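You operate a simulated robot arm through the tools that you are given. There is no shell and no other tool. Be economical: measure what you need, move in short steps, check, and stop when the job is done.

Carry out the task below with a simulated two-armed robot. There is one attempt and no reset: what you move stays moved.

TASK
Pick up the GRIT 220 sandpaper box from the slat bench with one hand, pass it to the other hand and put it on the top shelf of the stick rack.

The check looks at the end state, three seconds after you hand in, the way a careful person would. Anything else that was tipped, shoved, dropped, spilled or broken makes it a failure.

THE ROBOT
Two 7-joint arms with two-finger parallel grippers on one trunk, on a base that drives. Base frame: it is fixed to the floor where the robot stands at the start and does not move with it; the origin is under the middle of the robot, x ahead of it, y to its left, z up; the surface under the hand at the start is at about z = 0.85. Lengths are in m, angles in rad, forces in N, time in s.
The left shoulder is at the start at [0.02, 0.113, 1.222], the right one opposite. With the tool pointing down near the work surface each hand reaches from about 0.22 to 0.6 m from the robot's upright axis, wherever it stands, measured 20 degrees to its own side. Places, roughly: top shelf of the stick rack [0.4, -1.5, 1.7]. Payload 1.57 kg a hand.
Tool frame (each hand has its own): the origin (TCP) lies between the finger pads and is the grasp point; the fingertips stand 0.03 m ahead of it; z points along the fingers, y is the line along which they close. The gripper opens to 0.08 m. The fingers are 0.017 m wide and 0.012 m thick; the gripper's body (0.04 by 0.082 m) begins 0.08 m behind the TCP.
Orientation is that of the tool frame in the base frame, as a unit quaternion [w, x, y, z]. With the fingers straight down and closing along the base's y, the tool's x points along the base's -x, its y along +y and its z along -z.

THE INTERFACE
- The arms move only by the tool play_rows. It takes "left_plan", "right_plan" or both (then of equal length, played together; a hand with none holds still); each is a list of rows, each an object (a shift or turn left out is 0, a gripper value left out holds the last) with "grip": the closure in counts, from 0 (fully open) to 255 (shut); "delta_pos": the shift along the tool's x, y, z in units of 40 mm (1.0 is 40 mm), a list of three; "rot": the turn, a rotation vector about the tool's x, y, z in units of 5 degrees (1.0 is 5 degrees), a list of three. In form: [{"grip": grip, "delta_pos": [x, y, z], "rot": [ax, ay, az]}, ...]. A call has 1 to 12 rows; each row shifts and turns the commanded pose from where the row before left it, along the tool's axes as they then stand. A call with a number of a shift or a turn outside -1 to 1 is refused whole. Each row takes 0.2 s and may step no farther than 0.05 m and 0.15 rad from the row before; otherwise, or with a gripper value out of range, the whole call is refused. A pose out of reach is approached as far as the arm can. The call stops where the force on the tool passes 40 N (or 10 N more than at its start, if that is more) or the arm is blocked; 0.2 s more then pass. Each finger travels about 0.045 m/s and halts on what it meets, pressing with about 35 N; the grip force reading is that of the motor and also rises with nothing between the fingers. The clock runs only during rows and for 0.2 s after the last one: add rows that do not move to give the fingers time. The reply holds the time, the measured pose of the TCP, the force on the tool along the base axes, the opening and the grip force, in the units named above and with some noise, with the torque about the TCP (base axes, N m) and any sound that the robot's microphone picked up.
- Cameras (640 x 400 px; columns grow to the right, rows downward): "scene" is now at [0.0993, 0.0102, 1.3534]; the picture's right is [0.11, -0.99, 0.00], its down [-0.51, -0.06, -0.86] and it looks along [0.85, 0.09, -0.52] (base axes); focal length 286 px, centre (320, 200). "left" rides on the left gripper at [0.072, 0.007, -0.122] in its tool frame; the picture's right is [-0.09, 1.00, 0.00], its down [-0.84, -0.08, -0.54] and it looks along [-0.54, -0.05, 0.84] (tool axes); focal length 238 px, centre (320, 200). "right" rides on the right gripper at [0.072, -0.007, -0.122] in its tool frame; the picture's right is [0.09, 1.00, 0.00], its down [-0.84, 0.08, -0.54] and it looks along [-0.54, 0.05, 0.84] (tool axes); focal length 238 px, centre (320, 200). There is no depth. A picture from a camera that has moved, and an enlarged one, comes with that camera's place and axes in the base frame and with its lens.
- camera(camera): a new picture of that camera. No time passes.
- move_column(by): slides the trunk up (or, below 0, down) by that many m; the arms and the scene camera ride with it, the base frame stays. It gives what a move gives, with no picture.
- base_move(legs): drives the robot by 1 to 6 legs, each [ahead, left, turn to the left] in m, m and rad, along the robot's own axes; the way and the turn of a leg run together, so that a leg with both is an arc; at most 1.5 m and 3.142 rad a leg. The arms and the cameras ride along, it lands a little off, and it stops where it bumps. It gives what a move gives.
- turn_head(pan, tilt): turns the head with the scene camera to pan (to the left, within 1.396 rad either way) and tilt (down, from -0.506 to 1.204), counted from straight ahead of the robot. It gives what a move gives.
- enlarge(camera, box): a new picture of the part [left, top, right, bottom] of that camera's present view, enlarged. No time passes.
- sign_off(): hands the job in; it is judged then, once.

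Go step by step. Nothing tells you exact positions but the pictures and the camera data: compare them with the known pose of the tool, close in by small moves and look again before you grip or let go. The budget is 120 turns and 108 pictures, counting those below and the enlarged ones. Unless the task says otherwise, let go and move clear before handing in, and close with one line.

The tools are called after "Emit:" as name(argument=value, ...) on one line, values as JSON. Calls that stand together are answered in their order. play_rows: Moves the arms, as the interface text tells. Its arguments: {"type":"object","properties":{"left_plan":{"type":"array"},"right_plan":{"type":"array"}},"required":[]} The other tools are called the same way: move_column (by) slides the trunk up or down; base_move (legs) drives the base; turn_head (pan, tilt) turns the head that bears the scene camera; camera (camera) takes a picture; enlarge (camera, box) takes an enlarged picture of a part of a camera's view; sign_off () hands the job in.

At the start:

```text
clock: 0.0
left_tcp_pos: [0.4255, 0.3264, 1.1813]
left_tool_rot: [0.0, 0.0, 1.0, -0.001]
left_force: [0.5, -1.2, 0.7]
left_wrist_torque: [0.0, -0.02, -0.01]
left_grip_width: 0.08
left_gripper_force: 0.1
right_tcp_pos: [0.4495, -0.1085, 1.1664]
right_tool_rot: [0.0, 0.001, 1.0, -0.001]
right_force: [-0.1, -0.3, 0.3]
right_wrist_torque: [-0.01, 0.0, 0.03]
right_grip_width: 0.0797
right_gripper_force: 0.1
trunk travel left (down, up): [-0.275, 0.295]
robot x, y, heading: [0.0012, -0.0051, 0.0]
head pan, tilt: [0.11, 0.543]
```

scene: 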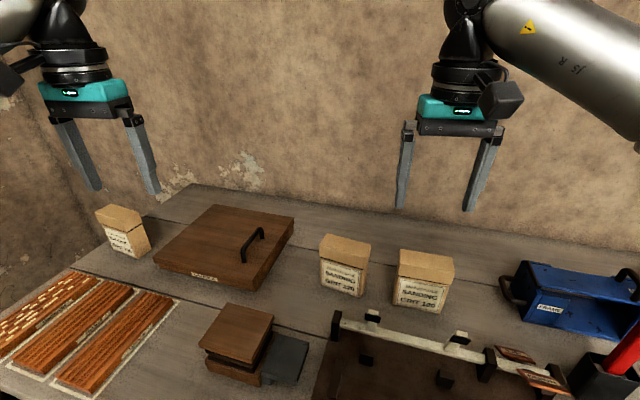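
right: 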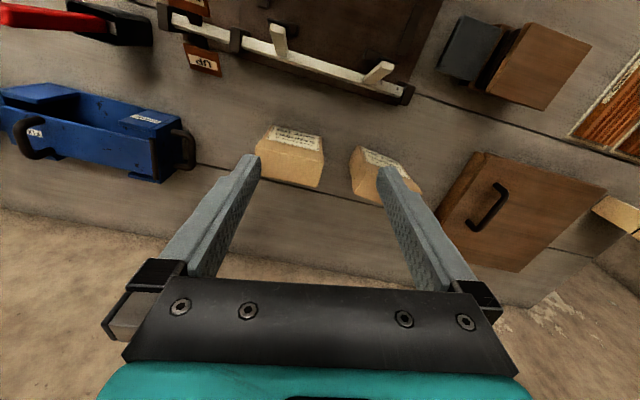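
left: 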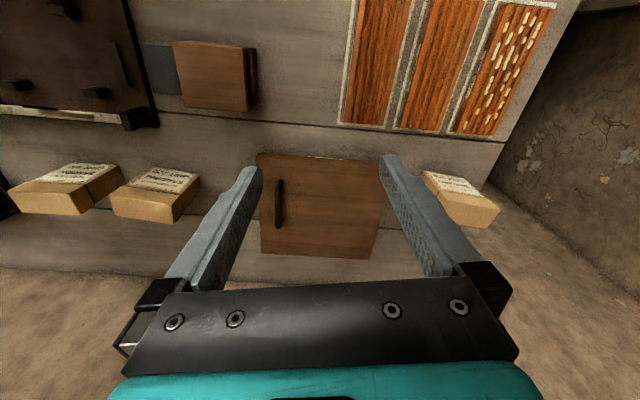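

I see three similar sandpaper boxes on the bench; I need to read the labels. I enlarge each.

Emit:
enlarge(camera="scene", box=[300, 220, 470, 326])

Emit:
enlarge(camera="scene", box=[80, 195, 180, 258])

Emit:
enlarge(camera="left", box=[400, 150, 520, 225])

```text
3.76 times, centred on (385, 273) of scene
camera zoom: at [0.0993, 0.0102, 1.3534], right [0.11, -0.99, 0.0], down [-0.51, -0.06, -0.86], along [0.85, 0.09, -0.52], focal length 1075 px, centre (75, -75)
```

zoom: 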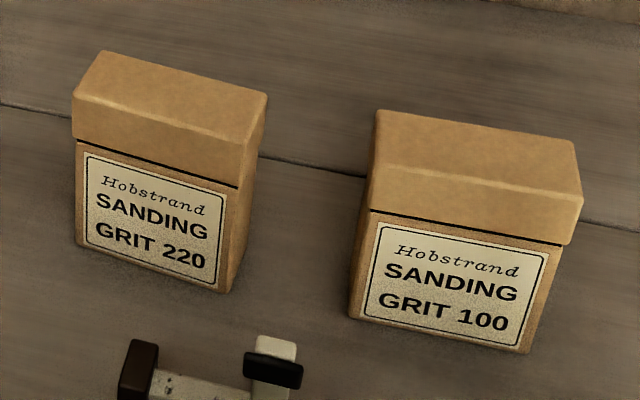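

```text
6.35 times, centred on (130, 226) of scene
camera zoom: at [0.0993, 0.0102, 1.3534], right [0.11, -0.99, 0.0], down [-0.51, -0.06, -0.86], along [0.85, 0.09, -0.52], focal length 1814 px, centre (1526, 32)
```

zoom: 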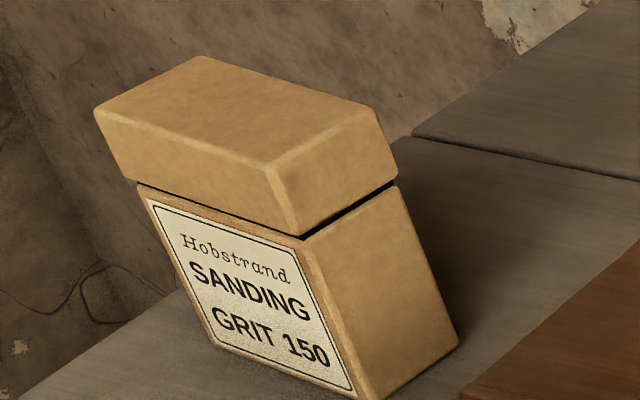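

```text
5.33 times, centred on (460, 188) of left
camera zoom: at [0.3525, 0.334, 1.3036], right [0.09, 1.0, 0.0], down [0.84, -0.08, 0.54], along [0.54, -0.05, -0.84], focal length 1271 px, centre (-427, 267)
```

zoom: 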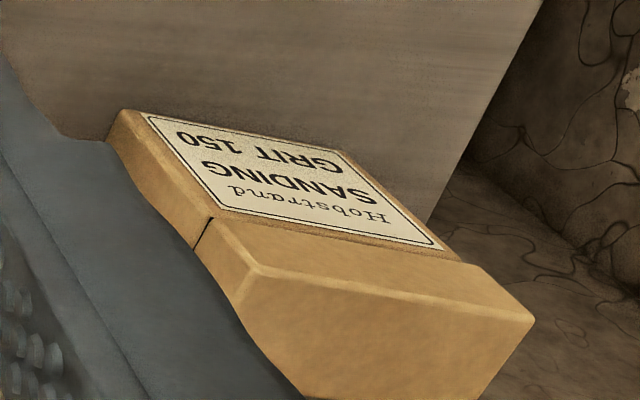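

The GRIT 220 box is the middle one, near [0.55, 0.01], upright, about 0.09 wide, 0.04 deep and 0.115 tall, turned about 15°. I look at the rack before planning the grasp.

Emit:
turn_head(pan=-1.3, tilt=0.0)

Emit:
camera(camera="scene")

```text
clock: 1.5
left_tcp_pos: [0.4254, 0.326, 1.1807]
left_tool_rot: [0.0, 0.0, 1.0, 0.0]
left_force: [0.2, 0.0, 0.3]
left_wrist_torque: [0.02, -0.02, -0.03]
left_grip_width: 0.08
left_gripper_force: 0.1
right_tcp_pos: [0.4481, -0.109, 1.1657]
right_tool_rot: [0.001, 0.001, 1.0, 0.0]
right_force: [0.2, 1.0, -0.6]
right_wrist_torque: [0.0, -0.03, 0.03]
right_grip_width: 0.0802
right_gripper_force: 0.1
trunk travel left (down, up): [-0.275, 0.295]
robot x, y, heading: [-0.0008, 0.0016, 0.007]
head pan, tilt: [-1.3, 0.0]
```

```text
101 pictures are left
camera scene: at [0.0339, -0.0864, 1.4034], right [-0.96, -0.27, 0.0], down [0.0, 0.0, -1.0], along [0.27, -0.96, 0.0], focal length 286 px, centre (320, 200)
```

scene: 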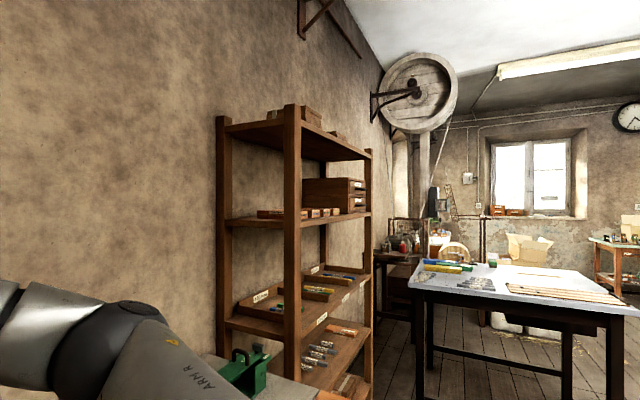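

The rack stands to the right, turned roughly 15°, with an open top shelf. Plan: the left hand picks from above across the box's thin side, and the right hand takes it horizontally and places it. First I clear the right hand away and yaw the left.

Emit:
play_rows(left_plan=[{"rot": [0, 0, -1]}, {"rot": [0, 0, -1]}, {"rot": [0, 0, -1]}, {"rot": [0, 0, -1]}, {"rot": [0, 0, -1]}, {"rot": [0, 0, -1]}, {"rot": [0, 0, -1]}, {"rot": [0, 0, -1]}, {"rot": [0, 0, -1]}, {"rot": [0, 0, -1]}, {"rot": [0, 0, -1]}, {"rot": [0, 0, -1]}], right_plan=[{"delta_pos": [0, -1, 0]}, {"delta_pos": [0, -1, 0]}, {"delta_pos": [0, -1, 0]}, {"delta_pos": [0, -1, 0]}, {"delta_pos": [0, -1, 0]}, {"delta_pos": [0, -1, 0]}, {}, {}, {}, {}, {}, {}])

Emit:
turn_head(pan=0.0, tilt=0.6)

Emit:
camera(camera="scene")

```text
clock: 4.1
left_tcp_pos: [0.4232, 0.3263, 1.1799]
left_tool_rot: [0.0, -0.501, 0.866, 0.0]
left_force: [-0.5, 0.4, 0.0]
left_wrist_torque: [0.0, 0.02, 0.0]
left_grip_width: 0.0798
left_gripper_force: 0.0
right_tcp_pos: [0.4501, -0.349, 1.1664]
right_tool_rot: [0.001, 0.0, 1.0, 0.0]
right_force: [0.5, -0.5, -0.8]
right_wrist_torque: [-0.04, -0.05, 0.0]
right_grip_width: 0.0801
right_gripper_force: 0.1
trunk travel left (down, up): [-0.275, 0.295]
robot x, y, heading: [0.0011, 0.0017, 0.001]
head pan, tilt: [-1.3, 0.0]
```

```text
clock: 5.6
left_tcp_pos: [0.4244, 0.3267, 1.1808]
left_tool_rot: [0.0, -0.5, 0.866, 0.0]
left_force: [-0.5, -0.1, 0.1]
left_wrist_torque: [-0.01, 0.0, 0.02]
left_grip_width: 0.0802
left_gripper_force: 0.0
right_tcp_pos: [0.4502, -0.3497, 1.1653]
right_tool_rot: [0.0, 0.0, 1.0, 0.0]
right_force: [0.3, 0.1, -0.4]
right_wrist_torque: [0.06, 0.01, -0.01]
right_grip_width: 0.0799
right_gripper_force: 0.0
trunk travel left (down, up): [-0.275, 0.295]
robot x, y, heading: [0.0006, -0.0017, 0.0]
head pan, tilt: [0.0, 0.6]
```

```text
100 pictures are left
camera scene: at [0.0982, 0.0002, 1.3482], right [0.0, -1.0, 0.0], down [-0.56, 0.0, -0.83], along [0.83, 0.0, -0.56], focal length 286 px, centre (320, 200)
```

scene: 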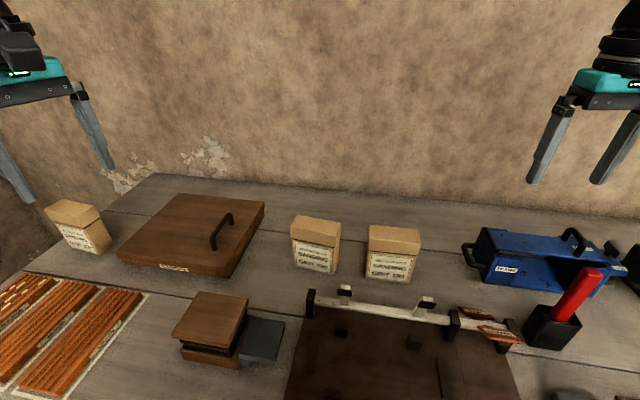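

The scene is clear and the right hand is out of the way. I zoom on the 220 box to fix its yaw and position.

Emit:
enlarge(camera="scene", box=[280, 208, 360, 283])

```text
5.33 times, centred on (320, 246) of scene
camera zoom: at [0.0982, 0.0002, 1.3482], right [0.0, -1.0, 0.0], down [-0.56, 0.0, -0.83], along [0.83, 0.0, -0.56], focal length 1523 px, centre (320, -43)
```

zoom: 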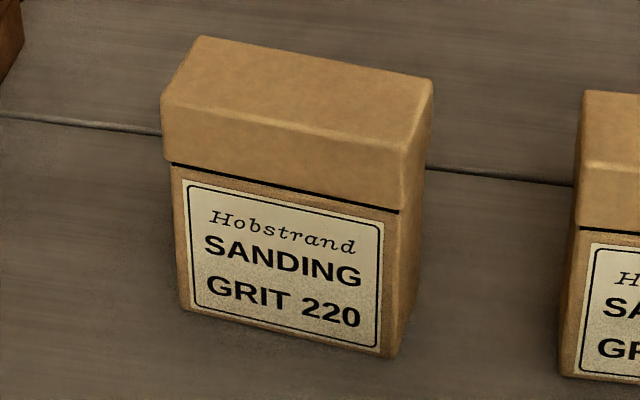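

The 220 box's centre is at about [0.567, 0.009], its top at z≈0.967, yaw about 16°. I bring the left hand above it, still high.

Emit:
play_rows(left_plan=[{"rot": [0, 0, -1]}, {"rot": [0, 0, -1]}, {"rot": [0, 0, -0.75]}, {"delta_pos": [0.829, -0.706, 0]}, {"delta_pos": [0.829, -0.706, 0]}, {"delta_pos": [0.829, -0.706, 0]}, {"delta_pos": [0.829, -0.706, 0]}, {"delta_pos": [0.829, -0.706, 0]}, {"delta_pos": [0.829, -0.706, 0]}, {"delta_pos": [0.829, -0.706, 0]}, {"delta_pos": [0.829, -0.706, 0]}])

Emit:
camera(camera="scene")

Emit:
camera(camera="left")

```text
clock: 8.0
left_tcp_pos: [0.5331, 0.0133, 1.1713]
left_tool_rot: [0.001, -0.6, 0.8, 0.0]
left_force: [-0.1, -1.1, 0.1]
left_wrist_torque: [-0.02, 0.0, 0.0]
left_grip_width: 0.0798
left_gripper_force: 0.0
left hand out of reach, approached as far as the arm can: row 10, 11
right_tcp_pos: [0.4493, -0.3504, 1.166]
right_tool_rot: [-0.001, -0.001, 1.0, -0.001]
right_force: [0.2, 0.3, 0.9]
right_wrist_torque: [-0.01, 0.01, -0.02]
right_grip_width: 0.0801
right_gripper_force: 0.0
trunk travel left (down, up): [-0.275, 0.295]
robot x, y, heading: [-0.0022, -0.0019, 0.0]
head pan, tilt: [0.0, 0.6]
```

```text
98 pictures are left
camera scene: at [0.0981, -0.0003, 1.3482], right [0.0, -1.0, 0.0], down [-0.56, 0.0, -0.83], along [0.83, 0.0, -0.56], focal length 286 px, centre (320, 200)
```

scene: 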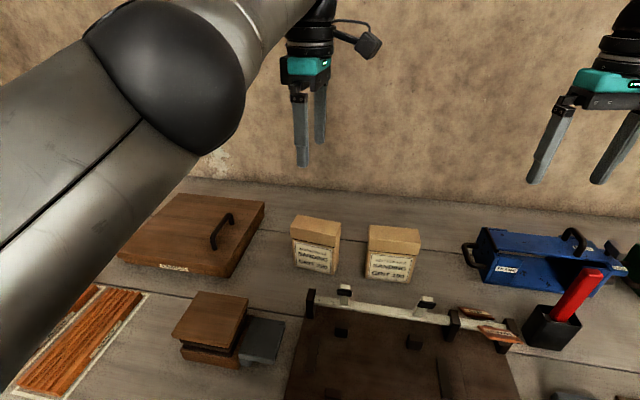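

```text
97 pictures are left
camera left: at [0.5066, -0.0538, 1.2946], right [-0.93, 0.37, 0.0], down [0.31, 0.78, 0.54], along [0.2, 0.51, -0.84], focal length 238 px, centre (320, 200)
```

left: 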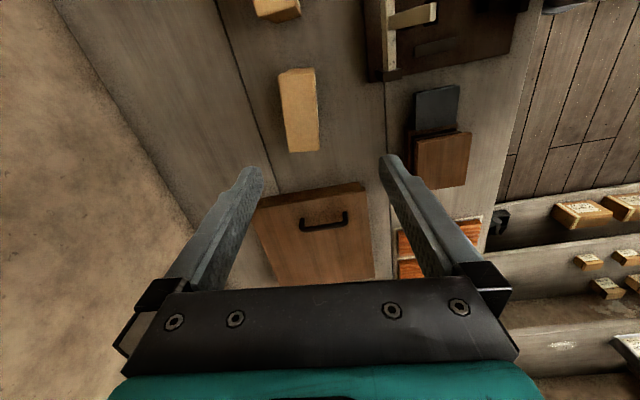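

The left arm is at its reach limit up here. I shift the base 0.12 m to the right so the box lines up with the left shoulder.

Emit:
base_move(legs=[[0, -0.12, 0]])

```text
clock: 9.2
left_tcp_pos: [0.5272, -0.1073, 1.1716]
left_tool_rot: [0.0, -0.6, 0.8, 0.001]
left_force: [-0.1, -0.3, 0.1]
left_wrist_torque: [0.01, 0.01, 0.01]
left_grip_width: 0.0801
left_gripper_force: 0.0
right_tcp_pos: [0.4421, -0.4692, 1.1656]
right_tool_rot: [-0.001, 0.001, 1.0, 0.0]
right_force: [-0.2, -0.2, -0.8]
right_wrist_torque: [0.05, -0.01, 0.01]
right_grip_width: 0.0799
right_gripper_force: 0.0
trunk travel left (down, up): [-0.275, 0.295]
robot x, y, heading: [-0.0085, -0.1205, -0.002]
head pan, tilt: [0.0, 0.6]
```

Emit:
play_rows(left_plan=[{"delta_pos": [-0.766, -0.04, 0.6]}, {"delta_pos": [-0.766, -0.04, 0.6]}, {"delta_pos": [-0.766, -0.04, 0.6]}, {"delta_pos": [-0.766, -0.04, 0.6]}, {}])

Emit:
camera(camera="scene")

Emit:
camera(camera="left")

```text
clock: 10.4
left_tcp_pos: [0.5664, 0.0108, 1.0771]
left_tool_rot: [0.0, -0.6, 0.8, 0.0]
left_force: [-0.2, 0.2, 0.3]
left_wrist_torque: [0.03, 0.01, 0.01]
left_grip_width: 0.08
left_gripper_force: 0.0
right_tcp_pos: [0.4427, -0.4698, 1.1656]
right_tool_rot: [-0.001, 0.001, 1.0, 0.0]
right_force: [0.4, 0.4, 0.1]
right_wrist_torque: [0.01, -0.01, -0.01]
right_grip_width: 0.0799
right_gripper_force: 0.1
trunk travel left (down, up): [-0.275, 0.295]
robot x, y, heading: [-0.0095, -0.1186, -0.002]
head pan, tilt: [0.0, 0.6]
```

```text
96 pictures are left
camera scene: at [0.0906, -0.1186, 1.3482], right [0.0, -1.0, 0.0], down [-0.56, 0.0, -0.83], along [0.83, 0.0, -0.56], focal length 286 px, centre (320, 200)
```

scene: 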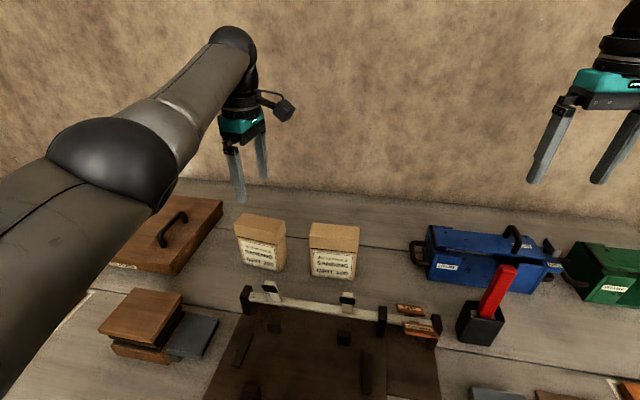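

```text
95 pictures are left
camera left: at [0.5387, -0.0559, 1.2011], right [-0.93, 0.37, 0.0], down [0.31, 0.78, 0.54], along [0.2, 0.5, -0.84], focal length 238 px, centre (320, 200)
```

left: 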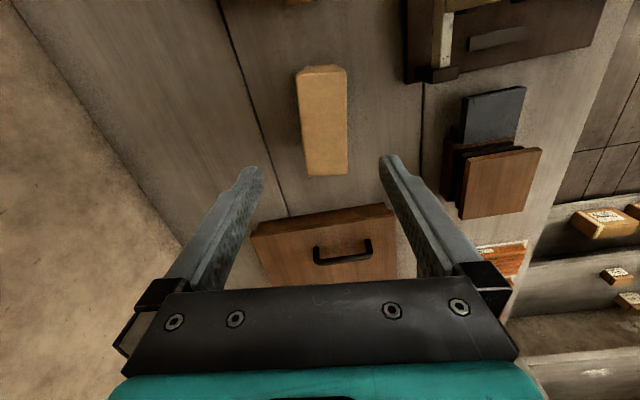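

Emit:
enlarge(camera="left", box=[270, 50, 380, 190])

Emit:
enlarge(camera="scene", box=[200, 130, 310, 280])

```text
2.86 times, centred on (325, 120) of left
camera zoom: at [0.5387, -0.0559, 1.2011], right [-0.93, 0.37, 0.0], down [0.31, 0.78, 0.54], along [0.2, 0.5, -0.84], focal length 681 px, centre (306, 429)
```

zoom: 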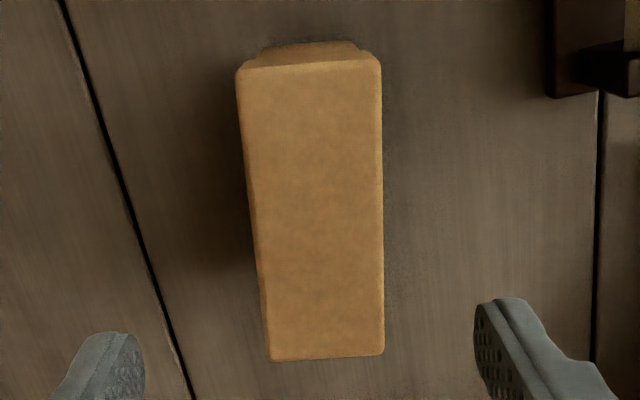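

```text
2.67 times, centred on (255, 205) of scene
camera zoom: at [0.0906, -0.1186, 1.3482], right [0.0, -1.0, 0.0], down [-0.56, 0.0, -0.83], along [0.83, 0.0, -0.56], focal length 762 px, centre (493, 187)
```

zoom: 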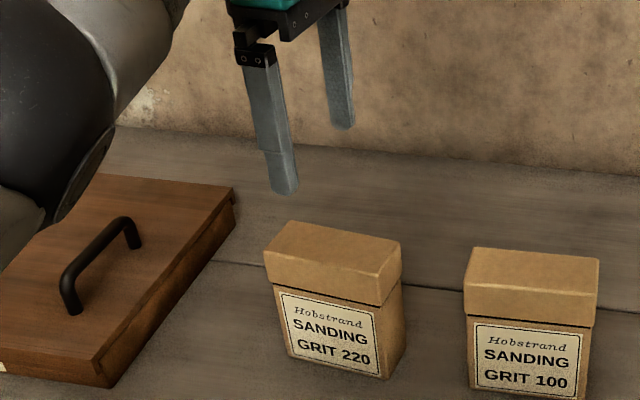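

Both cameras agree: centre ≈ [0.562, 0.009], depth 44 mm. I make a small correction and descend.

Emit:
play_rows(left_plan=[{"delta_pos": [0.08, 0.1, 0], "rot": [0, 0, 0.33]}, {"delta_pos": [0, 0, 0.85]}, {"delta_pos": [0, 0, 0.85]}, {"delta_pos": [0, 0, 0.85]}, {"delta_pos": [0, 0, 0.8]}, {}])

Emit:
camera(camera="left")

Emit:
enlarge(camera="scene", box=[200, 160, 310, 290])

```text
clock: 11.8
left_tcp_pos: [0.5617, 0.0095, 0.9459]
left_tool_rot: [0.0, -0.589, 0.808, 0.0]
left_force: [-0.5, 0.3, 0.9]
left_wrist_torque: [-0.01, 0.03, -0.01]
left_grip_width: 0.0798
left_gripper_force: 0.0
right_tcp_pos: [0.4417, -0.4672, 1.1651]
right_tool_rot: [0.0, 0.001, 1.0, 0.0]
right_force: [0.4, -0.1, 0.2]
right_wrist_torque: [-0.03, 0.03, 0.02]
right_grip_width: 0.08
right_gripper_force: 0.0
trunk travel left (down, up): [-0.275, 0.295]
robot x, y, heading: [-0.0077, -0.1158, -0.005]
head pan, tilt: [0.0, 0.6]
```

```text
92 pictures are left
camera left: at [0.5323, -0.0563, 1.0683], right [-0.92, 0.39, 0.0], down [0.33, 0.77, 0.54], along [0.21, 0.5, -0.84], focal length 238 px, centre (320, 200)
```

left: 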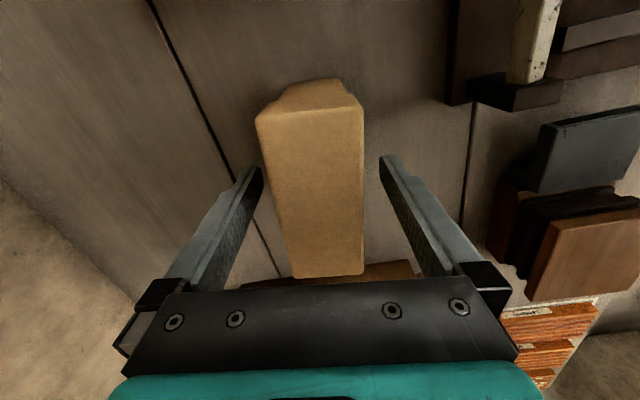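

```text
3.08 times, centred on (255, 225) of scene
camera zoom: at [0.0906, -0.1184, 1.3482], right [0.0, -1.0, 0.0], down [-0.56, 0.0, -0.83], along [0.83, 0.0, -0.56], focal length 879 px, centre (520, 123)
```

zoom: 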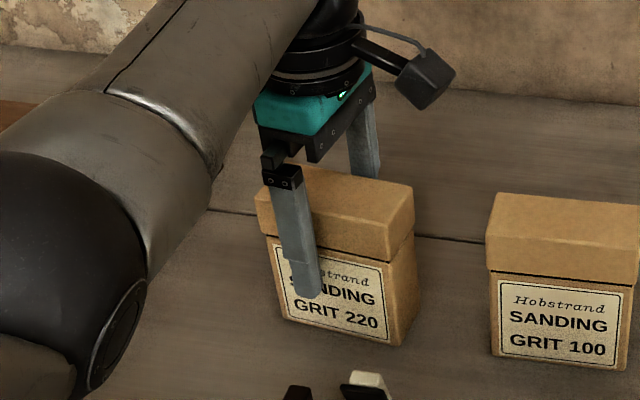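

Fingers straddle the box with clearance. I close the left gripper.

Emit:
play_rows(left_plan=[{"grip": 255}, {}, {}, {}, {}, {}])

```text
clock: 13.2
left_tcp_pos: [0.5603, 0.0096, 0.9459]
left_tool_rot: [-0.001, -0.587, 0.809, 0.0]
left_force: [-1.0, -0.8, -0.1]
left_wrist_torque: [0.01, 0.03, 0.04]
left_grip_width: 0.0448
left_gripper_force: 35.3
right_tcp_pos: [0.4419, -0.4678, 1.1663]
right_tool_rot: [0.0, 0.001, 1.0, 0.0]
right_force: [0.1, 1.1, -0.6]
right_wrist_torque: [0.0, -0.04, 0.0]
right_grip_width: 0.0798
right_gripper_force: 0.1
trunk travel left (down, up): [-0.275, 0.295]
robot x, y, heading: [-0.0071, -0.1163, -0.004]
head pan, tilt: [0.0, 0.6]
```

Firm grip at 45 mm. I lift straight up.

Emit:
play_rows(left_plan=[{"delta_pos": [0, 0, -0.5]}, {"delta_pos": [0, 0, -0.8]}, {"delta_pos": [0, 0, -0.8]}, {"delta_pos": [0, 0, -0.8]}, {}])

Emit:
camera(camera="scene")

```text
clock: 14.4
left_tcp_pos: [0.5599, 0.006, 1.0602]
left_tool_rot: [-0.001, -0.588, 0.809, 0.0]
left_force: [-0.5, -0.2, -1.9]
left_wrist_torque: [0.01, -0.01, 0.0]
left_grip_width: 0.0445
left_gripper_force: 34.1
right_tcp_pos: [0.442, -0.468, 1.1661]
right_tool_rot: [0.0, 0.001, 1.0, 0.0]
right_force: [0.3, 0.4, 0.1]
right_wrist_torque: [0.05, 0.01, 0.01]
right_grip_width: 0.0799
right_gripper_force: 0.1
trunk travel left (down, up): [-0.275, 0.295]
robot x, y, heading: [-0.0079, -0.1235, -0.002]
head pan, tilt: [0.0, 0.6]
```

```text
90 pictures are left
camera scene: at [0.0909, -0.1183, 1.3482], right [0.0, -1.0, 0.0], down [-0.57, 0.0, -0.82], along [0.82, 0.0, -0.57], focal length 286 px, centre (320, 200)
```

scene: 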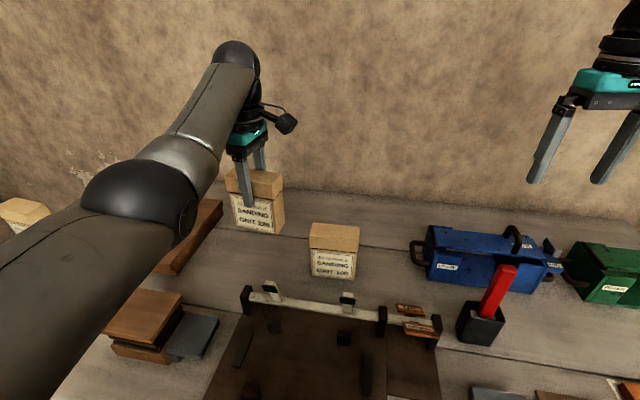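

Box is lifted cleanly. I bring it back and up for the handover, and pitch the right hand from straight down to 30° below horizontal.

Emit:
play_rows(left_plan=[{"delta_pos": [0, 0, -0.8]}, {"delta_pos": [0, 0, -0.8]}, {"delta_pos": [0.155, 0.475, -0.3]}, {"delta_pos": [0.155, 0.475, -0.3]}, {"delta_pos": [0.155, 0.475, -0.3]}, {"delta_pos": [0.155, 0.475, 0]}, {}, {}, {}, {}, {}, {}], right_plan=[{"rot": [0, -1, 0]}, {"rot": [0, -1, 0]}, {"rot": [0, -1, 0]}, {"rot": [0, -1, 0]}, {"rot": [0, -1, 0]}, {"rot": [0, -1, 0]}, {"rot": [0, -1, 0]}, {"rot": [0, -1, 0]}, {"rot": [0, -1, 0]}, {"rot": [0, -1, 0]}, {"rot": [0, -1, 0]}, {"rot": [0, -1, 0]}])

Emit:
camera(camera="scene")

```text
clock: 17.1
left_tcp_pos: [0.5608, 0.0078, 1.1248]
left_tool_rot: [-0.001, -0.588, 0.809, -0.001]
left_force: [1.0, -0.4, -2.3]
left_wrist_torque: [-0.01, -0.01, 0.0]
left_grip_width: 0.0451
left_gripper_force: 35.1
left hand out of reach, approached as far as the arm can: row 3, 4, 5, 6
right_tcp_pos: [0.4431, -0.4685, 1.1659]
right_tool_rot: [0.501, 0.0, 0.866, 0.0]
right_force: [-0.3, 0.0, 0.6]
right_wrist_torque: [0.01, -0.01, 0.0]
right_grip_width: 0.0799
right_gripper_force: 0.0
trunk travel left (down, up): [-0.275, 0.295]
robot x, y, heading: [-0.0099, -0.1212, 0.005]
head pan, tilt: [0.0, 0.6]
```

```text
89 pictures are left
camera scene: at [0.0907, -0.1183, 1.3482], right [0.0, -1.0, 0.0], down [-0.56, 0.0, -0.83], along [0.83, 0.0, -0.56], focal length 286 px, centre (320, 200)
```

scene: 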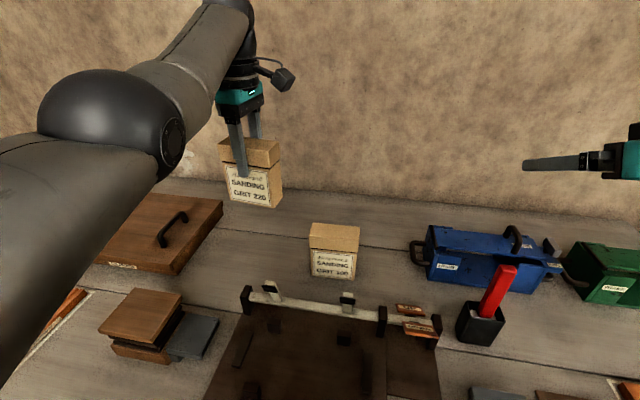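

The left arm stopped at about z = 1.125. I try pulling straight back without going up.

Emit:
play_rows(left_plan=[{"delta_pos": [0.155, 0.475, 0]}, {"delta_pos": [0.155, 0.475, 0]}, {"delta_pos": [0.155, 0.475, 0]}, {}])

```text
clock: 18.1
left_tcp_pos: [0.5609, 0.007, 1.1257]
left_tool_rot: [0.0, -0.588, 0.809, -0.001]
left_force: [0.4, 0.0, -1.9]
left_wrist_torque: [0.03, -0.01, 0.01]
left_grip_width: 0.0447
left_gripper_force: 34.4
left hand out of reach, approached as far as the arm can: row 1, 2, 3
right_tcp_pos: [0.4423, -0.4687, 1.1643]
right_tool_rot: [0.5, 0.0, 0.866, 0.0]
right_force: [-0.1, 0.1, 0.2]
right_wrist_torque: [-0.01, 0.02, 0.02]
right_grip_width: 0.08
right_gripper_force: 0.0
trunk travel left (down, up): [-0.275, 0.295]
robot x, y, heading: [-0.0031, -0.1213, -0.001]
head pan, tilt: [0.0, 0.6]
```

Emit:
play_rows(left_plan=[{"delta_pos": [0, 0, 0.8]}, {"delta_pos": [0.155, 0.475, 0]}, {"delta_pos": [0.155, 0.475, 0]}, {}])

```text
clock: 19.1
left_tcp_pos: [0.5606, 0.006, 1.0952]
left_tool_rot: [0.0, -0.588, 0.809, 0.0]
left_force: [-0.7, 0.5, -3.0]
left_wrist_torque: [-0.02, 0.03, -0.02]
left_grip_width: 0.0449
left_gripper_force: 34.3
left hand out of reach, approached as far as the arm can: row 2, 3
right_tcp_pos: [0.4418, -0.4682, 1.1652]
right_tool_rot: [0.5, 0.0, 0.866, 0.0]
right_force: [-0.3, -0.3, -0.2]
right_wrist_torque: [-0.03, 0.0, 0.0]
right_grip_width: 0.0799
right_gripper_force: 0.0
trunk travel left (down, up): [-0.275, 0.295]
robot x, y, heading: [-0.0064, -0.1175, -0.003]
head pan, tilt: [0.0, 0.6]
```

A wrist joint limit is likely; I ease the yaw back by 20° and retract.

Emit:
play_rows(left_plan=[{"rot": [0, 0, 1]}, {"rot": [0, 0, 1]}, {"rot": [0, 0, 1]}, {"rot": [0, 0, 1]}, {"delta_pos": [0.3, 0.4, 0]}, {"delta_pos": [0.3, 0.4, 0]}, {}])

```text
clock: 20.6
left_tcp_pos: [0.5611, 0.0068, 1.093]
left_tool_rot: [-0.001, -0.439, 0.899, 0.0]
left_force: [-0.4, 0.0, -1.8]
left_wrist_torque: [-0.03, 0.03, -0.02]
left_grip_width: 0.0448
left_gripper_force: 35.1
left hand out of reach, approached as far as the arm can: row 5, 6
right_tcp_pos: [0.4429, -0.4693, 1.1646]
right_tool_rot: [0.499, 0.001, 0.866, 0.0]
right_force: [-0.1, 0.4, -0.1]
right_wrist_torque: [0.0, -0.04, -0.01]
right_grip_width: 0.0801
right_gripper_force: 0.1
trunk travel left (down, up): [-0.275, 0.295]
robot x, y, heading: [-0.0112, -0.1181, -0.0]
head pan, tilt: [0.0, 0.6]
```

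Emit:
play_rows(left_plan=[{"delta_pos": [-0.79, 0.62, 0]}, {"delta_pos": [-0.79, 0.62, 0]}, {"delta_pos": [-0.47, 0.8, 0]}, {"delta_pos": [-0.17, 1.0, 0]}, {}])

```text
clock: 21.9
left_tcp_pos: [0.5222, 0.1552, 1.0936]
left_tool_rot: [0.0, -0.438, 0.899, 0.001]
left_force: [-0.4, -0.1, -1.8]
left_wrist_torque: [0.0, 0.01, 0.0]
left_grip_width: 0.0445
left_gripper_force: 35.2
right_tcp_pos: [0.4412, -0.4696, 1.1649]
right_tool_rot: [0.5, 0.001, 0.866, -0.001]
right_force: [-0.5, 0.4, -0.4]
right_wrist_torque: [-0.01, 0.01, 0.02]
right_grip_width: 0.0803
right_gripper_force: 0.0
trunk travel left (down, up): [-0.275, 0.295]
robot x, y, heading: [-0.0091, -0.1155, -0.003]
head pan, tilt: [0.0, 0.6]
```

That freed it. Now slightly back and up to the handover point.

Emit:
play_rows(left_plan=[{"delta_pos": [0, 0, -0.75]}, {"delta_pos": [0, 0, -0.75]}, {"delta_pos": [0.45, 0.17, 0]}, {"delta_pos": [0.45, 0.17, 0]}, {"delta_pos": [0.45, 0.17, 0]}, {}])

Emit:
camera(camera="scene")

```text
clock: 23.2
left_tcp_pos: [0.4714, 0.1245, 1.1506]
left_tool_rot: [0.0, -0.438, 0.899, 0.0]
left_force: [0.9, -0.2, -2.2]
left_wrist_torque: [-0.03, 0.02, 0.01]
left_grip_width: 0.0445
left_gripper_force: 35.1
right_tcp_pos: [0.4423, -0.4673, 1.1664]
right_tool_rot: [0.5, 0.0, 0.866, -0.001]
right_force: [-0.7, -0.3, 0.1]
right_wrist_torque: [-0.02, -0.05, 0.04]
right_grip_width: 0.0803
right_gripper_force: 0.1
trunk travel left (down, up): [-0.275, 0.295]
robot x, y, heading: [-0.0089, -0.1198, -0.003]
head pan, tilt: [0.0, 0.6]
```

```text
88 pictures are left
camera scene: at [0.0909, -0.1183, 1.3482], right [0.0, -1.0, 0.0], down [-0.57, 0.0, -0.82], along [0.82, 0.0, -0.57], focal length 286 px, centre (320, 200)
```

scene: 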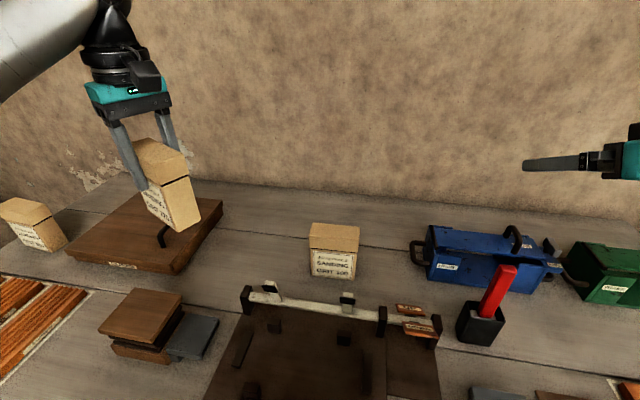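

Box is held upright in clear view. I yaw the right hand so it points along the box's width.

Emit:
play_rows(right_plan=[{"rot": [-0.866, 0, -0.5]}, {"rot": [-0.866, 0, -0.5]}, {"rot": [-0.866, 0, -0.5]}, {"rot": [-0.866, 0, -0.5]}, {"rot": [-0.866, 0, -0.5]}, {"rot": [-0.866, 0, -0.5]}, {"rot": [-0.866, 0, -0.5]}, {"rot": [-0.866, 0, -0.5]}, {"rot": [-0.866, 0, -0.5]}, {"rot": [-0.866, 0, -0.5]}, {"rot": [-0.346, 0, -0.2]}, {}])

```text
clock: 25.9
left_tcp_pos: [0.4718, 0.1241, 1.1515]
left_tool_rot: [0.001, -0.438, 0.899, 0.0]
left_force: [-0.4, -0.5, -1.4]
left_wrist_torque: [-0.02, -0.03, 0.02]
left_grip_width: 0.0448
left_gripper_force: 34.3
right_tcp_pos: [0.4278, -0.3118, 1.16]
right_tool_rot: [0.474, -0.282, 0.817, 0.165]
right_force: [-0.2, -0.3, -0.1]
right_wrist_torque: [0.0, 0.04, 0.0]
right_grip_width: 0.0801
right_gripper_force: 0.1
right hand out of reach, approached as far as the arm can: row 4, 5, 6, 7, 8, 9, 10, 11
trunk travel left (down, up): [-0.275, 0.295]
robot x, y, heading: [-0.0103, -0.121, -0.006]
head pan, tilt: [0.0, 0.6]
```

The right arm stopped partway (yaw 38°). I carry it toward the middle first, then finish the yaw.

Emit:
play_rows(right_plan=[{"delta_pos": [0, 0.85, 0.53]}, {"delta_pos": [0, 0.85, 0.53]}, {"delta_pos": [0, 0.85, 0.53]}, {"delta_pos": [0, 0.85, 0.53]}, {"delta_pos": [0, 0.85, 0.53]}, {"delta_pos": [0, 0.85, 0.53]}, {"rot": [-0.866, 0, -0.5]}, {"rot": [-0.866, 0, -0.5]}, {"rot": [-0.693, 0, -0.4]}, {}])

Emit:
camera(camera="scene")

```text
clock: 28.1
left_tcp_pos: [0.4719, 0.1247, 1.1509]
left_tool_rot: [0.0, -0.438, 0.899, -0.001]
left_force: [-0.1, 0.4, -2.5]
left_wrist_torque: [-0.03, 0.03, -0.01]
left_grip_width: 0.0445
left_gripper_force: 34.8
right_tcp_pos: [0.3866, -0.0829, 1.0983]
right_tool_rot: [0.449, -0.384, 0.775, 0.224]
right_force: [-1.0, -1.2, -0.5]
right_wrist_torque: [-0.01, -0.02, -0.02]
right_grip_width: 0.0799
right_gripper_force: 0.0
trunk travel left (down, up): [-0.275, 0.295]
robot x, y, heading: [-0.0082, -0.1187, -0.001]
head pan, tilt: [0.0, 0.6]
```

```text
87 pictures are left
camera scene: at [0.0908, -0.1184, 1.3482], right [0.0, -1.0, 0.0], down [-0.57, 0.0, -0.82], along [0.82, 0.0, -0.57], focal length 286 px, centre (320, 200)
```

scene: 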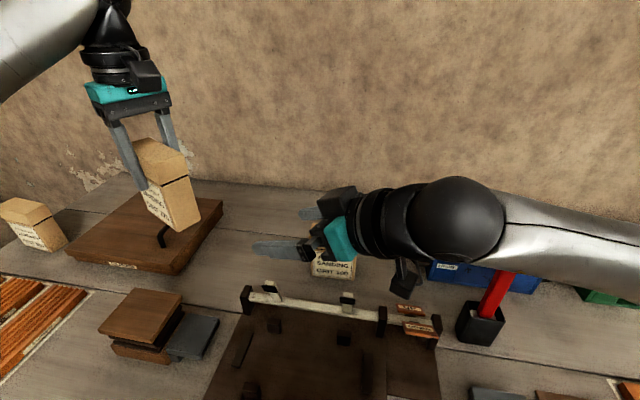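

Right hand is now well aligned. I check its own view before approaching.

Emit:
camera(camera="right")

```text
86 pictures are left
camera right: at [0.3055, -0.1994, 1.0957], right [-0.82, 0.56, -0.08], down [-0.09, 0.0, 1.0], along [0.56, 0.83, 0.05], focal length 238 px, centre (320, 200)
```

right: 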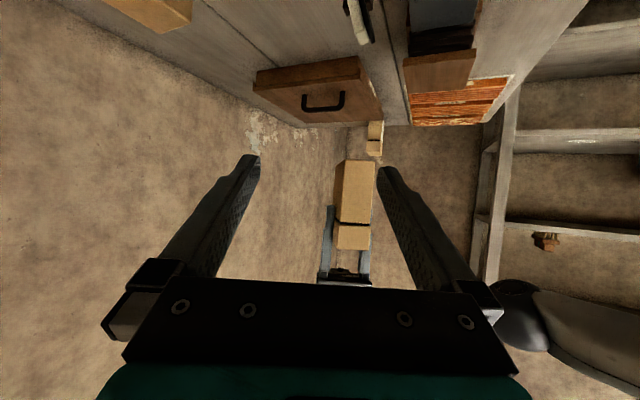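

The box lies between the right fingers' directions, slightly to the image's right. I centre laterally and come partway in.

Emit:
play_rows(right_plan=[{"delta_pos": [-0.285, 0.72, 0.7]}, {"delta_pos": [-0.285, 0.72, 0.7]}, {}])

Emit:
camera(camera="right")

Emit:
camera(camera="scene")

```text
clock: 28.9
left_tcp_pos: [0.4719, 0.1251, 1.1506]
left_tool_rot: [0.0, -0.439, 0.899, 0.0]
left_force: [0.0, 0.4, -2.3]
left_wrist_torque: [0.02, 0.01, -0.01]
left_grip_width: 0.0449
left_gripper_force: 35.1
right_tcp_pos: [0.374, -0.0005, 1.0884]
right_tool_rot: [0.45, -0.383, 0.775, 0.224]
right_force: [0.4, -0.3, 0.0]
right_wrist_torque: [0.0, 0.02, 0.01]
right_grip_width: 0.0801
right_gripper_force: 0.0
trunk travel left (down, up): [-0.275, 0.295]
robot x, y, heading: [-0.0095, -0.117, 0.001]
head pan, tilt: [0.0, 0.6]
```

```text
85 pictures are left
camera right: at [0.2939, -0.1171, 1.0855], right [-0.82, 0.57, -0.08], down [-0.09, 0.0, 1.0], along [0.56, 0.82, 0.05], focal length 238 px, centre (320, 200)
```

right: 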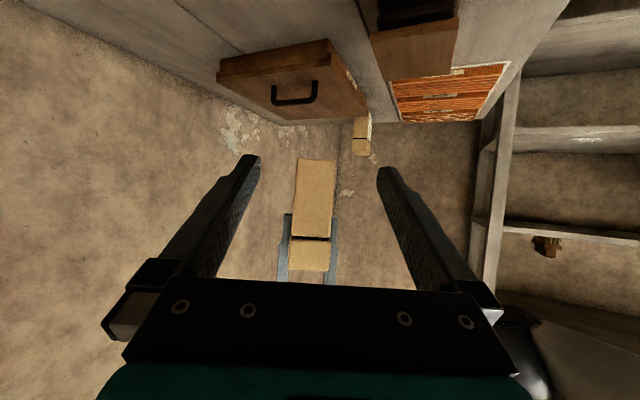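

```text
84 pictures are left
camera scene: at [0.0908, -0.1186, 1.3482], right [0.0, -1.0, 0.0], down [-0.56, 0.0, -0.83], along [0.83, 0.0, -0.56], focal length 286 px, centre (320, 200)
```

scene: 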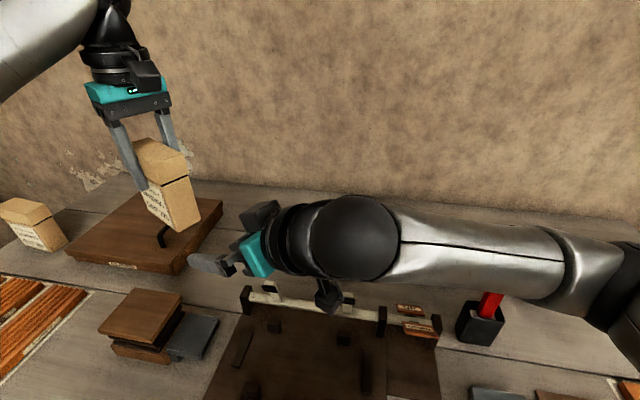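

Centred well; bottom at z≈1.054. I advance horizontally onto the lower half of the box.

Emit:
play_rows(right_plan=[{"delta_pos": [-0.416, -0.01, 0.727]}, {"delta_pos": [-0.416, -0.01, 0.727]}, {"delta_pos": [-0.416, -0.01, 0.727]}, {"delta_pos": [-0.416, -0.01, 0.727]}, {}])

Emit:
camera(camera="right")

Emit:
camera(camera="scene")

Emit:
camera(camera="left")

```text
clock: 30.1
left_tcp_pos: [0.4719, 0.1253, 1.1513]
left_tool_rot: [0.0, -0.438, 0.899, 0.001]
left_force: [-0.4, -0.8, -1.0]
left_wrist_torque: [0.04, -0.01, 0.01]
left_grip_width: 0.0446
left_gripper_force: 35.1
right_tcp_pos: [0.455, 0.1047, 1.0869]
right_tool_rot: [0.449, -0.384, 0.775, 0.224]
right_force: [0.0, 0.0, -0.4]
right_wrist_torque: [-0.02, -0.01, -0.02]
right_grip_width: 0.0801
right_gripper_force: 0.0
trunk travel left (down, up): [-0.275, 0.295]
robot x, y, heading: [-0.0086, -0.1183, 0.002]
head pan, tilt: [0.0, 0.6]
```

```text
83 pictures are left
camera right: at [0.375, -0.0121, 1.0849], right [-0.82, 0.56, -0.08], down [-0.1, 0.0, 1.0], along [0.56, 0.83, 0.05], focal length 238 px, centre (320, 200)
```

right: 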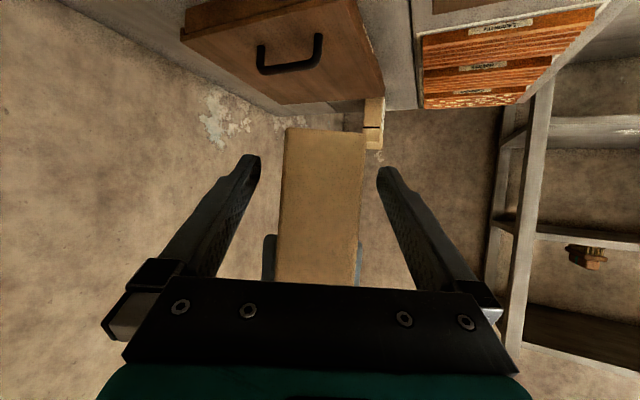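

```text
82 pictures are left
camera scene: at [0.0908, -0.1185, 1.3482], right [0.0, -1.0, 0.0], down [-0.56, 0.0, -0.83], along [0.83, 0.0, -0.56], focal length 286 px, centre (320, 200)
```

scene: 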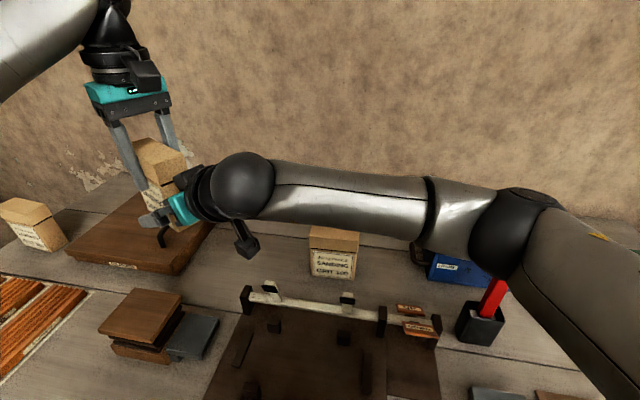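

```text
81 pictures are left
camera left: at [0.4218, 0.0728, 1.2736], right [-0.73, 0.69, 0.0], down [0.58, 0.61, 0.54], along [0.37, 0.39, -0.84], focal length 238 px, centre (320, 200)
```

left: 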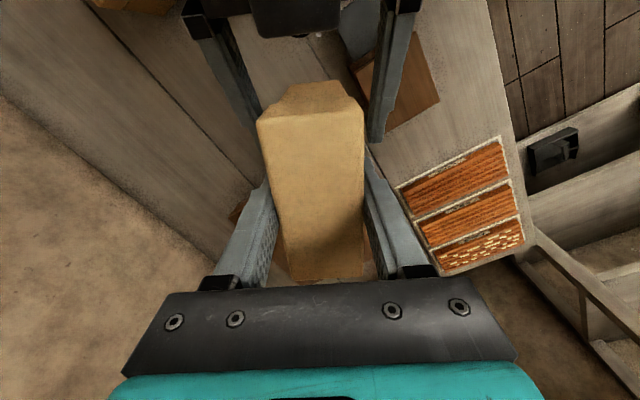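

The left view shows the right fingers straddling the box below the left fingers. I close the right gripper.

Emit:
play_rows(right_plan=[{"grip": 255}, {}, {}, {}, {}, {}])

Emit:
camera(camera="left")

```text
clock: 31.4
left_tcp_pos: [0.4716, 0.125, 1.1508]
left_tool_rot: [0.0, -0.44, 0.898, 0.001]
left_force: [-0.3, -1.8, -3.0]
left_wrist_torque: [0.11, 0.31, 0.76]
left_grip_width: 0.0447
left_gripper_force: 35.0
right_tcp_pos: [0.4548, 0.1047, 1.0863]
right_tool_rot: [0.45, -0.384, 0.775, 0.223]
right_force: [-0.3, 2.8, 0.0]
right_wrist_torque: [-0.24, -0.33, -0.7]
right_grip_width: 0.0447
right_gripper_force: 34.9
trunk travel left (down, up): [-0.275, 0.295]
robot x, y, heading: [-0.0091, -0.1174, 0.0]
head pan, tilt: [0.0, 0.6]
```

```text
80 pictures are left
camera left: at [0.422, 0.073, 1.2735], right [-0.73, 0.68, 0.0], down [0.58, 0.61, 0.54], along [0.37, 0.4, -0.84], focal length 238 px, centre (320, 200)
```

left: 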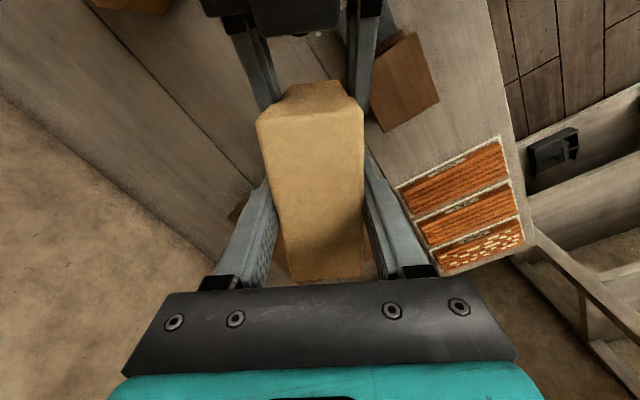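

Both hands hold the box at 44.7 mm with little force between them. I open the left hand and raise it clear.

Emit:
play_rows(left_plan=[{"grip": 0}, {}, {}, {}, {}, {"delta_pos": [0, 0, -0.5]}, {"delta_pos": [0, 0, -0.9]}, {"delta_pos": [0, 0, -0.9]}, {}])

Emit:
camera(camera="scene")

Emit:
camera(camera="left")

```text
clock: 33.5
left_tcp_pos: [0.4717, 0.1215, 1.2442]
left_tool_rot: [0.001, -0.439, 0.898, 0.0]
left_force: [-0.1, 0.0, 0.0]
left_wrist_torque: [0.01, 0.03, 0.01]
left_grip_width: 0.08
left_gripper_force: 0.1
right_tcp_pos: [0.4552, 0.1049, 1.0875]
right_tool_rot: [0.449, -0.385, 0.775, 0.224]
right_force: [-0.9, -0.4, -0.4]
right_wrist_torque: [-0.03, 0.0, -0.01]
right_grip_width: 0.0449
right_gripper_force: 34.3
trunk travel left (down, up): [-0.275, 0.295]
robot x, y, heading: [-0.0096, -0.1195, -0.003]
head pan, tilt: [0.0, 0.6]
```

```text
79 pictures are left
camera scene: at [0.091, -0.1181, 1.3481], right [0.0, -1.0, 0.0], down [-0.57, 0.0, -0.82], along [0.82, 0.0, -0.57], focal length 286 px, centre (320, 200)
```

scene: 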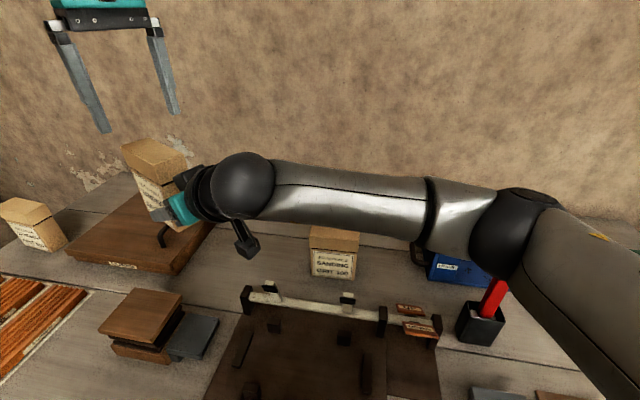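

```text
78 pictures are left
camera left: at [0.4217, 0.0698, 1.3669], right [-0.73, 0.68, 0.0], down [0.58, 0.61, 0.54], along [0.37, 0.39, -0.84], focal length 238 px, centre (320, 200)
```

left: 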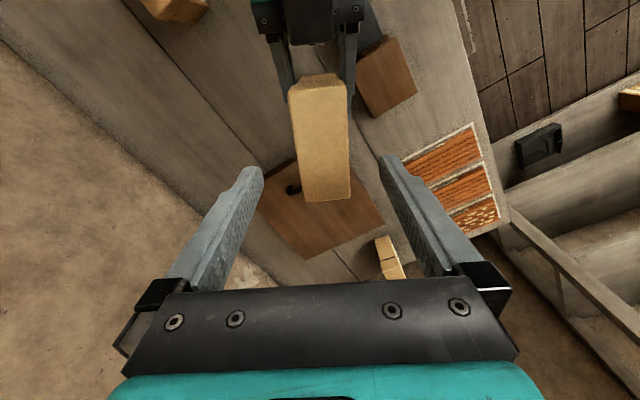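

Handover succeeded. Now I raise the trunk and look at the rack's top shelf.

Emit:
move_column(by=0.29)

Emit:
turn_head(pan=-1.2, tilt=0.1)

Emit:
camera(camera="scene")

```text
clock: 36.4
left_tcp_pos: [0.4727, 0.1226, 1.5332]
left_tool_rot: [0.0, -0.438, 0.899, -0.001]
left_force: [0.2, 0.9, -1.3]
left_wrist_torque: [0.01, 0.01, 0.01]
left_grip_width: 0.0802
left_gripper_force: 0.1
right_tcp_pos: [0.456, 0.1042, 1.3771]
right_tool_rot: [0.449, -0.384, 0.774, 0.225]
right_force: [0.4, 0.4, -1.7]
right_wrist_torque: [-0.02, 0.0, 0.02]
right_grip_width: 0.0446
right_gripper_force: 35.1
trunk travel left (down, up): [-0.565, 0.005]
robot x, y, heading: [-0.0051, -0.1177, -0.004]
head pan, tilt: [0.0, 0.6]
```

```text
clock: 37.8
left_tcp_pos: [0.4716, 0.1208, 1.5338]
left_tool_rot: [0.0, -0.438, 0.899, 0.0]
left_force: [-0.7, -0.5, 0.3]
left_wrist_torque: [0.01, 0.02, 0.0]
left_grip_width: 0.0803
left_gripper_force: 0.0
right_tcp_pos: [0.4555, 0.1034, 1.378]
right_tool_rot: [0.449, -0.385, 0.774, 0.224]
right_force: [0.0, 0.0, -1.4]
right_wrist_torque: [-0.05, 0.03, 0.01]
right_grip_width: 0.0447
right_gripper_force: 35.4
trunk travel left (down, up): [-0.565, 0.005]
robot x, y, heading: [-0.0083, -0.1183, -0.005]
head pan, tilt: [-1.201, 0.099]
```

```text
77 pictures are left
camera scene: at [0.0358, -0.2041, 1.6843], right [-0.93, -0.36, 0.0], down [-0.04, 0.09, -0.99], along [0.36, -0.93, -0.1], focal length 286 px, centre (320, 200)
```

scene: 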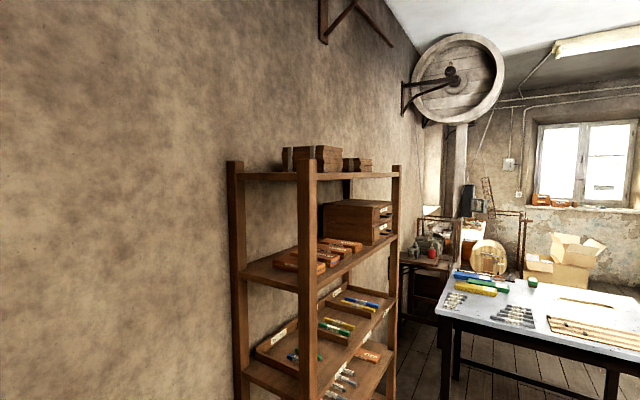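

The rack front runs from about [0.42, −1.08] to [0.23, −1.92], turned about 0.22 rad, with the shelf near z=1.69 and some items on it. I back off, drive right, and turn to face it.

Emit:
base_move(legs=[[-0.35, 0, 0], [0, -1.15, 0], [0, 0, -0.22]])

Emit:
turn_head(pan=-0.2, tilt=0.1)

Emit:
camera(camera="scene")

```text
clock: 46.1
left_tcp_pos: [0.1724, -1.0907, 1.5351]
left_tool_rot: [-0.001, -0.348, 0.937, 0.0]
left_force: [0.3, 0.7, 0.7]
left_wrist_torque: [0.02, 0.03, -0.06]
left_grip_width: 0.0801
left_gripper_force: 0.1
right_tcp_pos: [0.153, -1.1054, 1.3774]
right_tool_rot: [0.469, -0.308, 0.808, 0.18]
right_force: [-0.4, 0.1, -2.6]
right_wrist_torque: [0.0, 0.06, 0.01]
right_grip_width: 0.0446
right_gripper_force: 35.6
trunk travel left (down, up): [-0.565, 0.005]
robot x, y, heading: [-0.3464, -1.2321, -0.2]
head pan, tilt: [-1.201, 0.099]
```

```text
clock: 47.4
left_tcp_pos: [0.1708, -1.0907, 1.534]
left_tool_rot: [0.0, -0.349, 0.937, 0.0]
left_force: [-1.1, -0.4, 0.1]
left_wrist_torque: [0.01, 0.01, 0.01]
left_grip_width: 0.0798
left_gripper_force: 0.0
right_tcp_pos: [0.1517, -1.1046, 1.3779]
right_tool_rot: [0.469, -0.307, 0.808, 0.179]
right_force: [-0.2, -0.5, -2.1]
right_wrist_torque: [-0.01, 0.05, 0.0]
right_grip_width: 0.0452
right_gripper_force: 35.2
trunk travel left (down, up): [-0.565, 0.005]
robot x, y, heading: [-0.3451, -1.2331, -0.195]
head pan, tilt: [-0.201, 0.099]
```

```text
76 pictures are left
camera scene: at [-0.2501, -1.2704, 1.6843], right [-0.39, -0.92, 0.0], down [-0.09, 0.04, -0.99], along [0.92, -0.39, -0.1], focal length 286 px, centre (320, 200)
```

scene: 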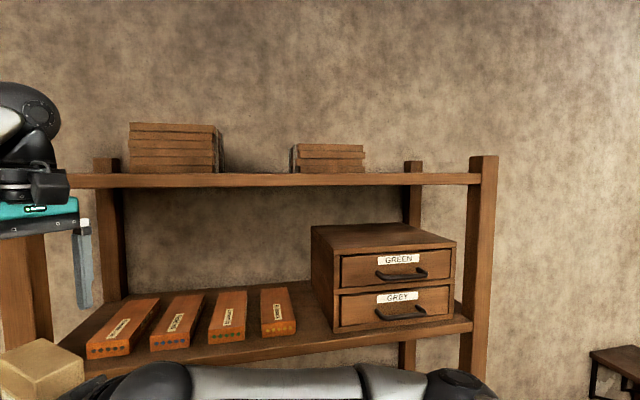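

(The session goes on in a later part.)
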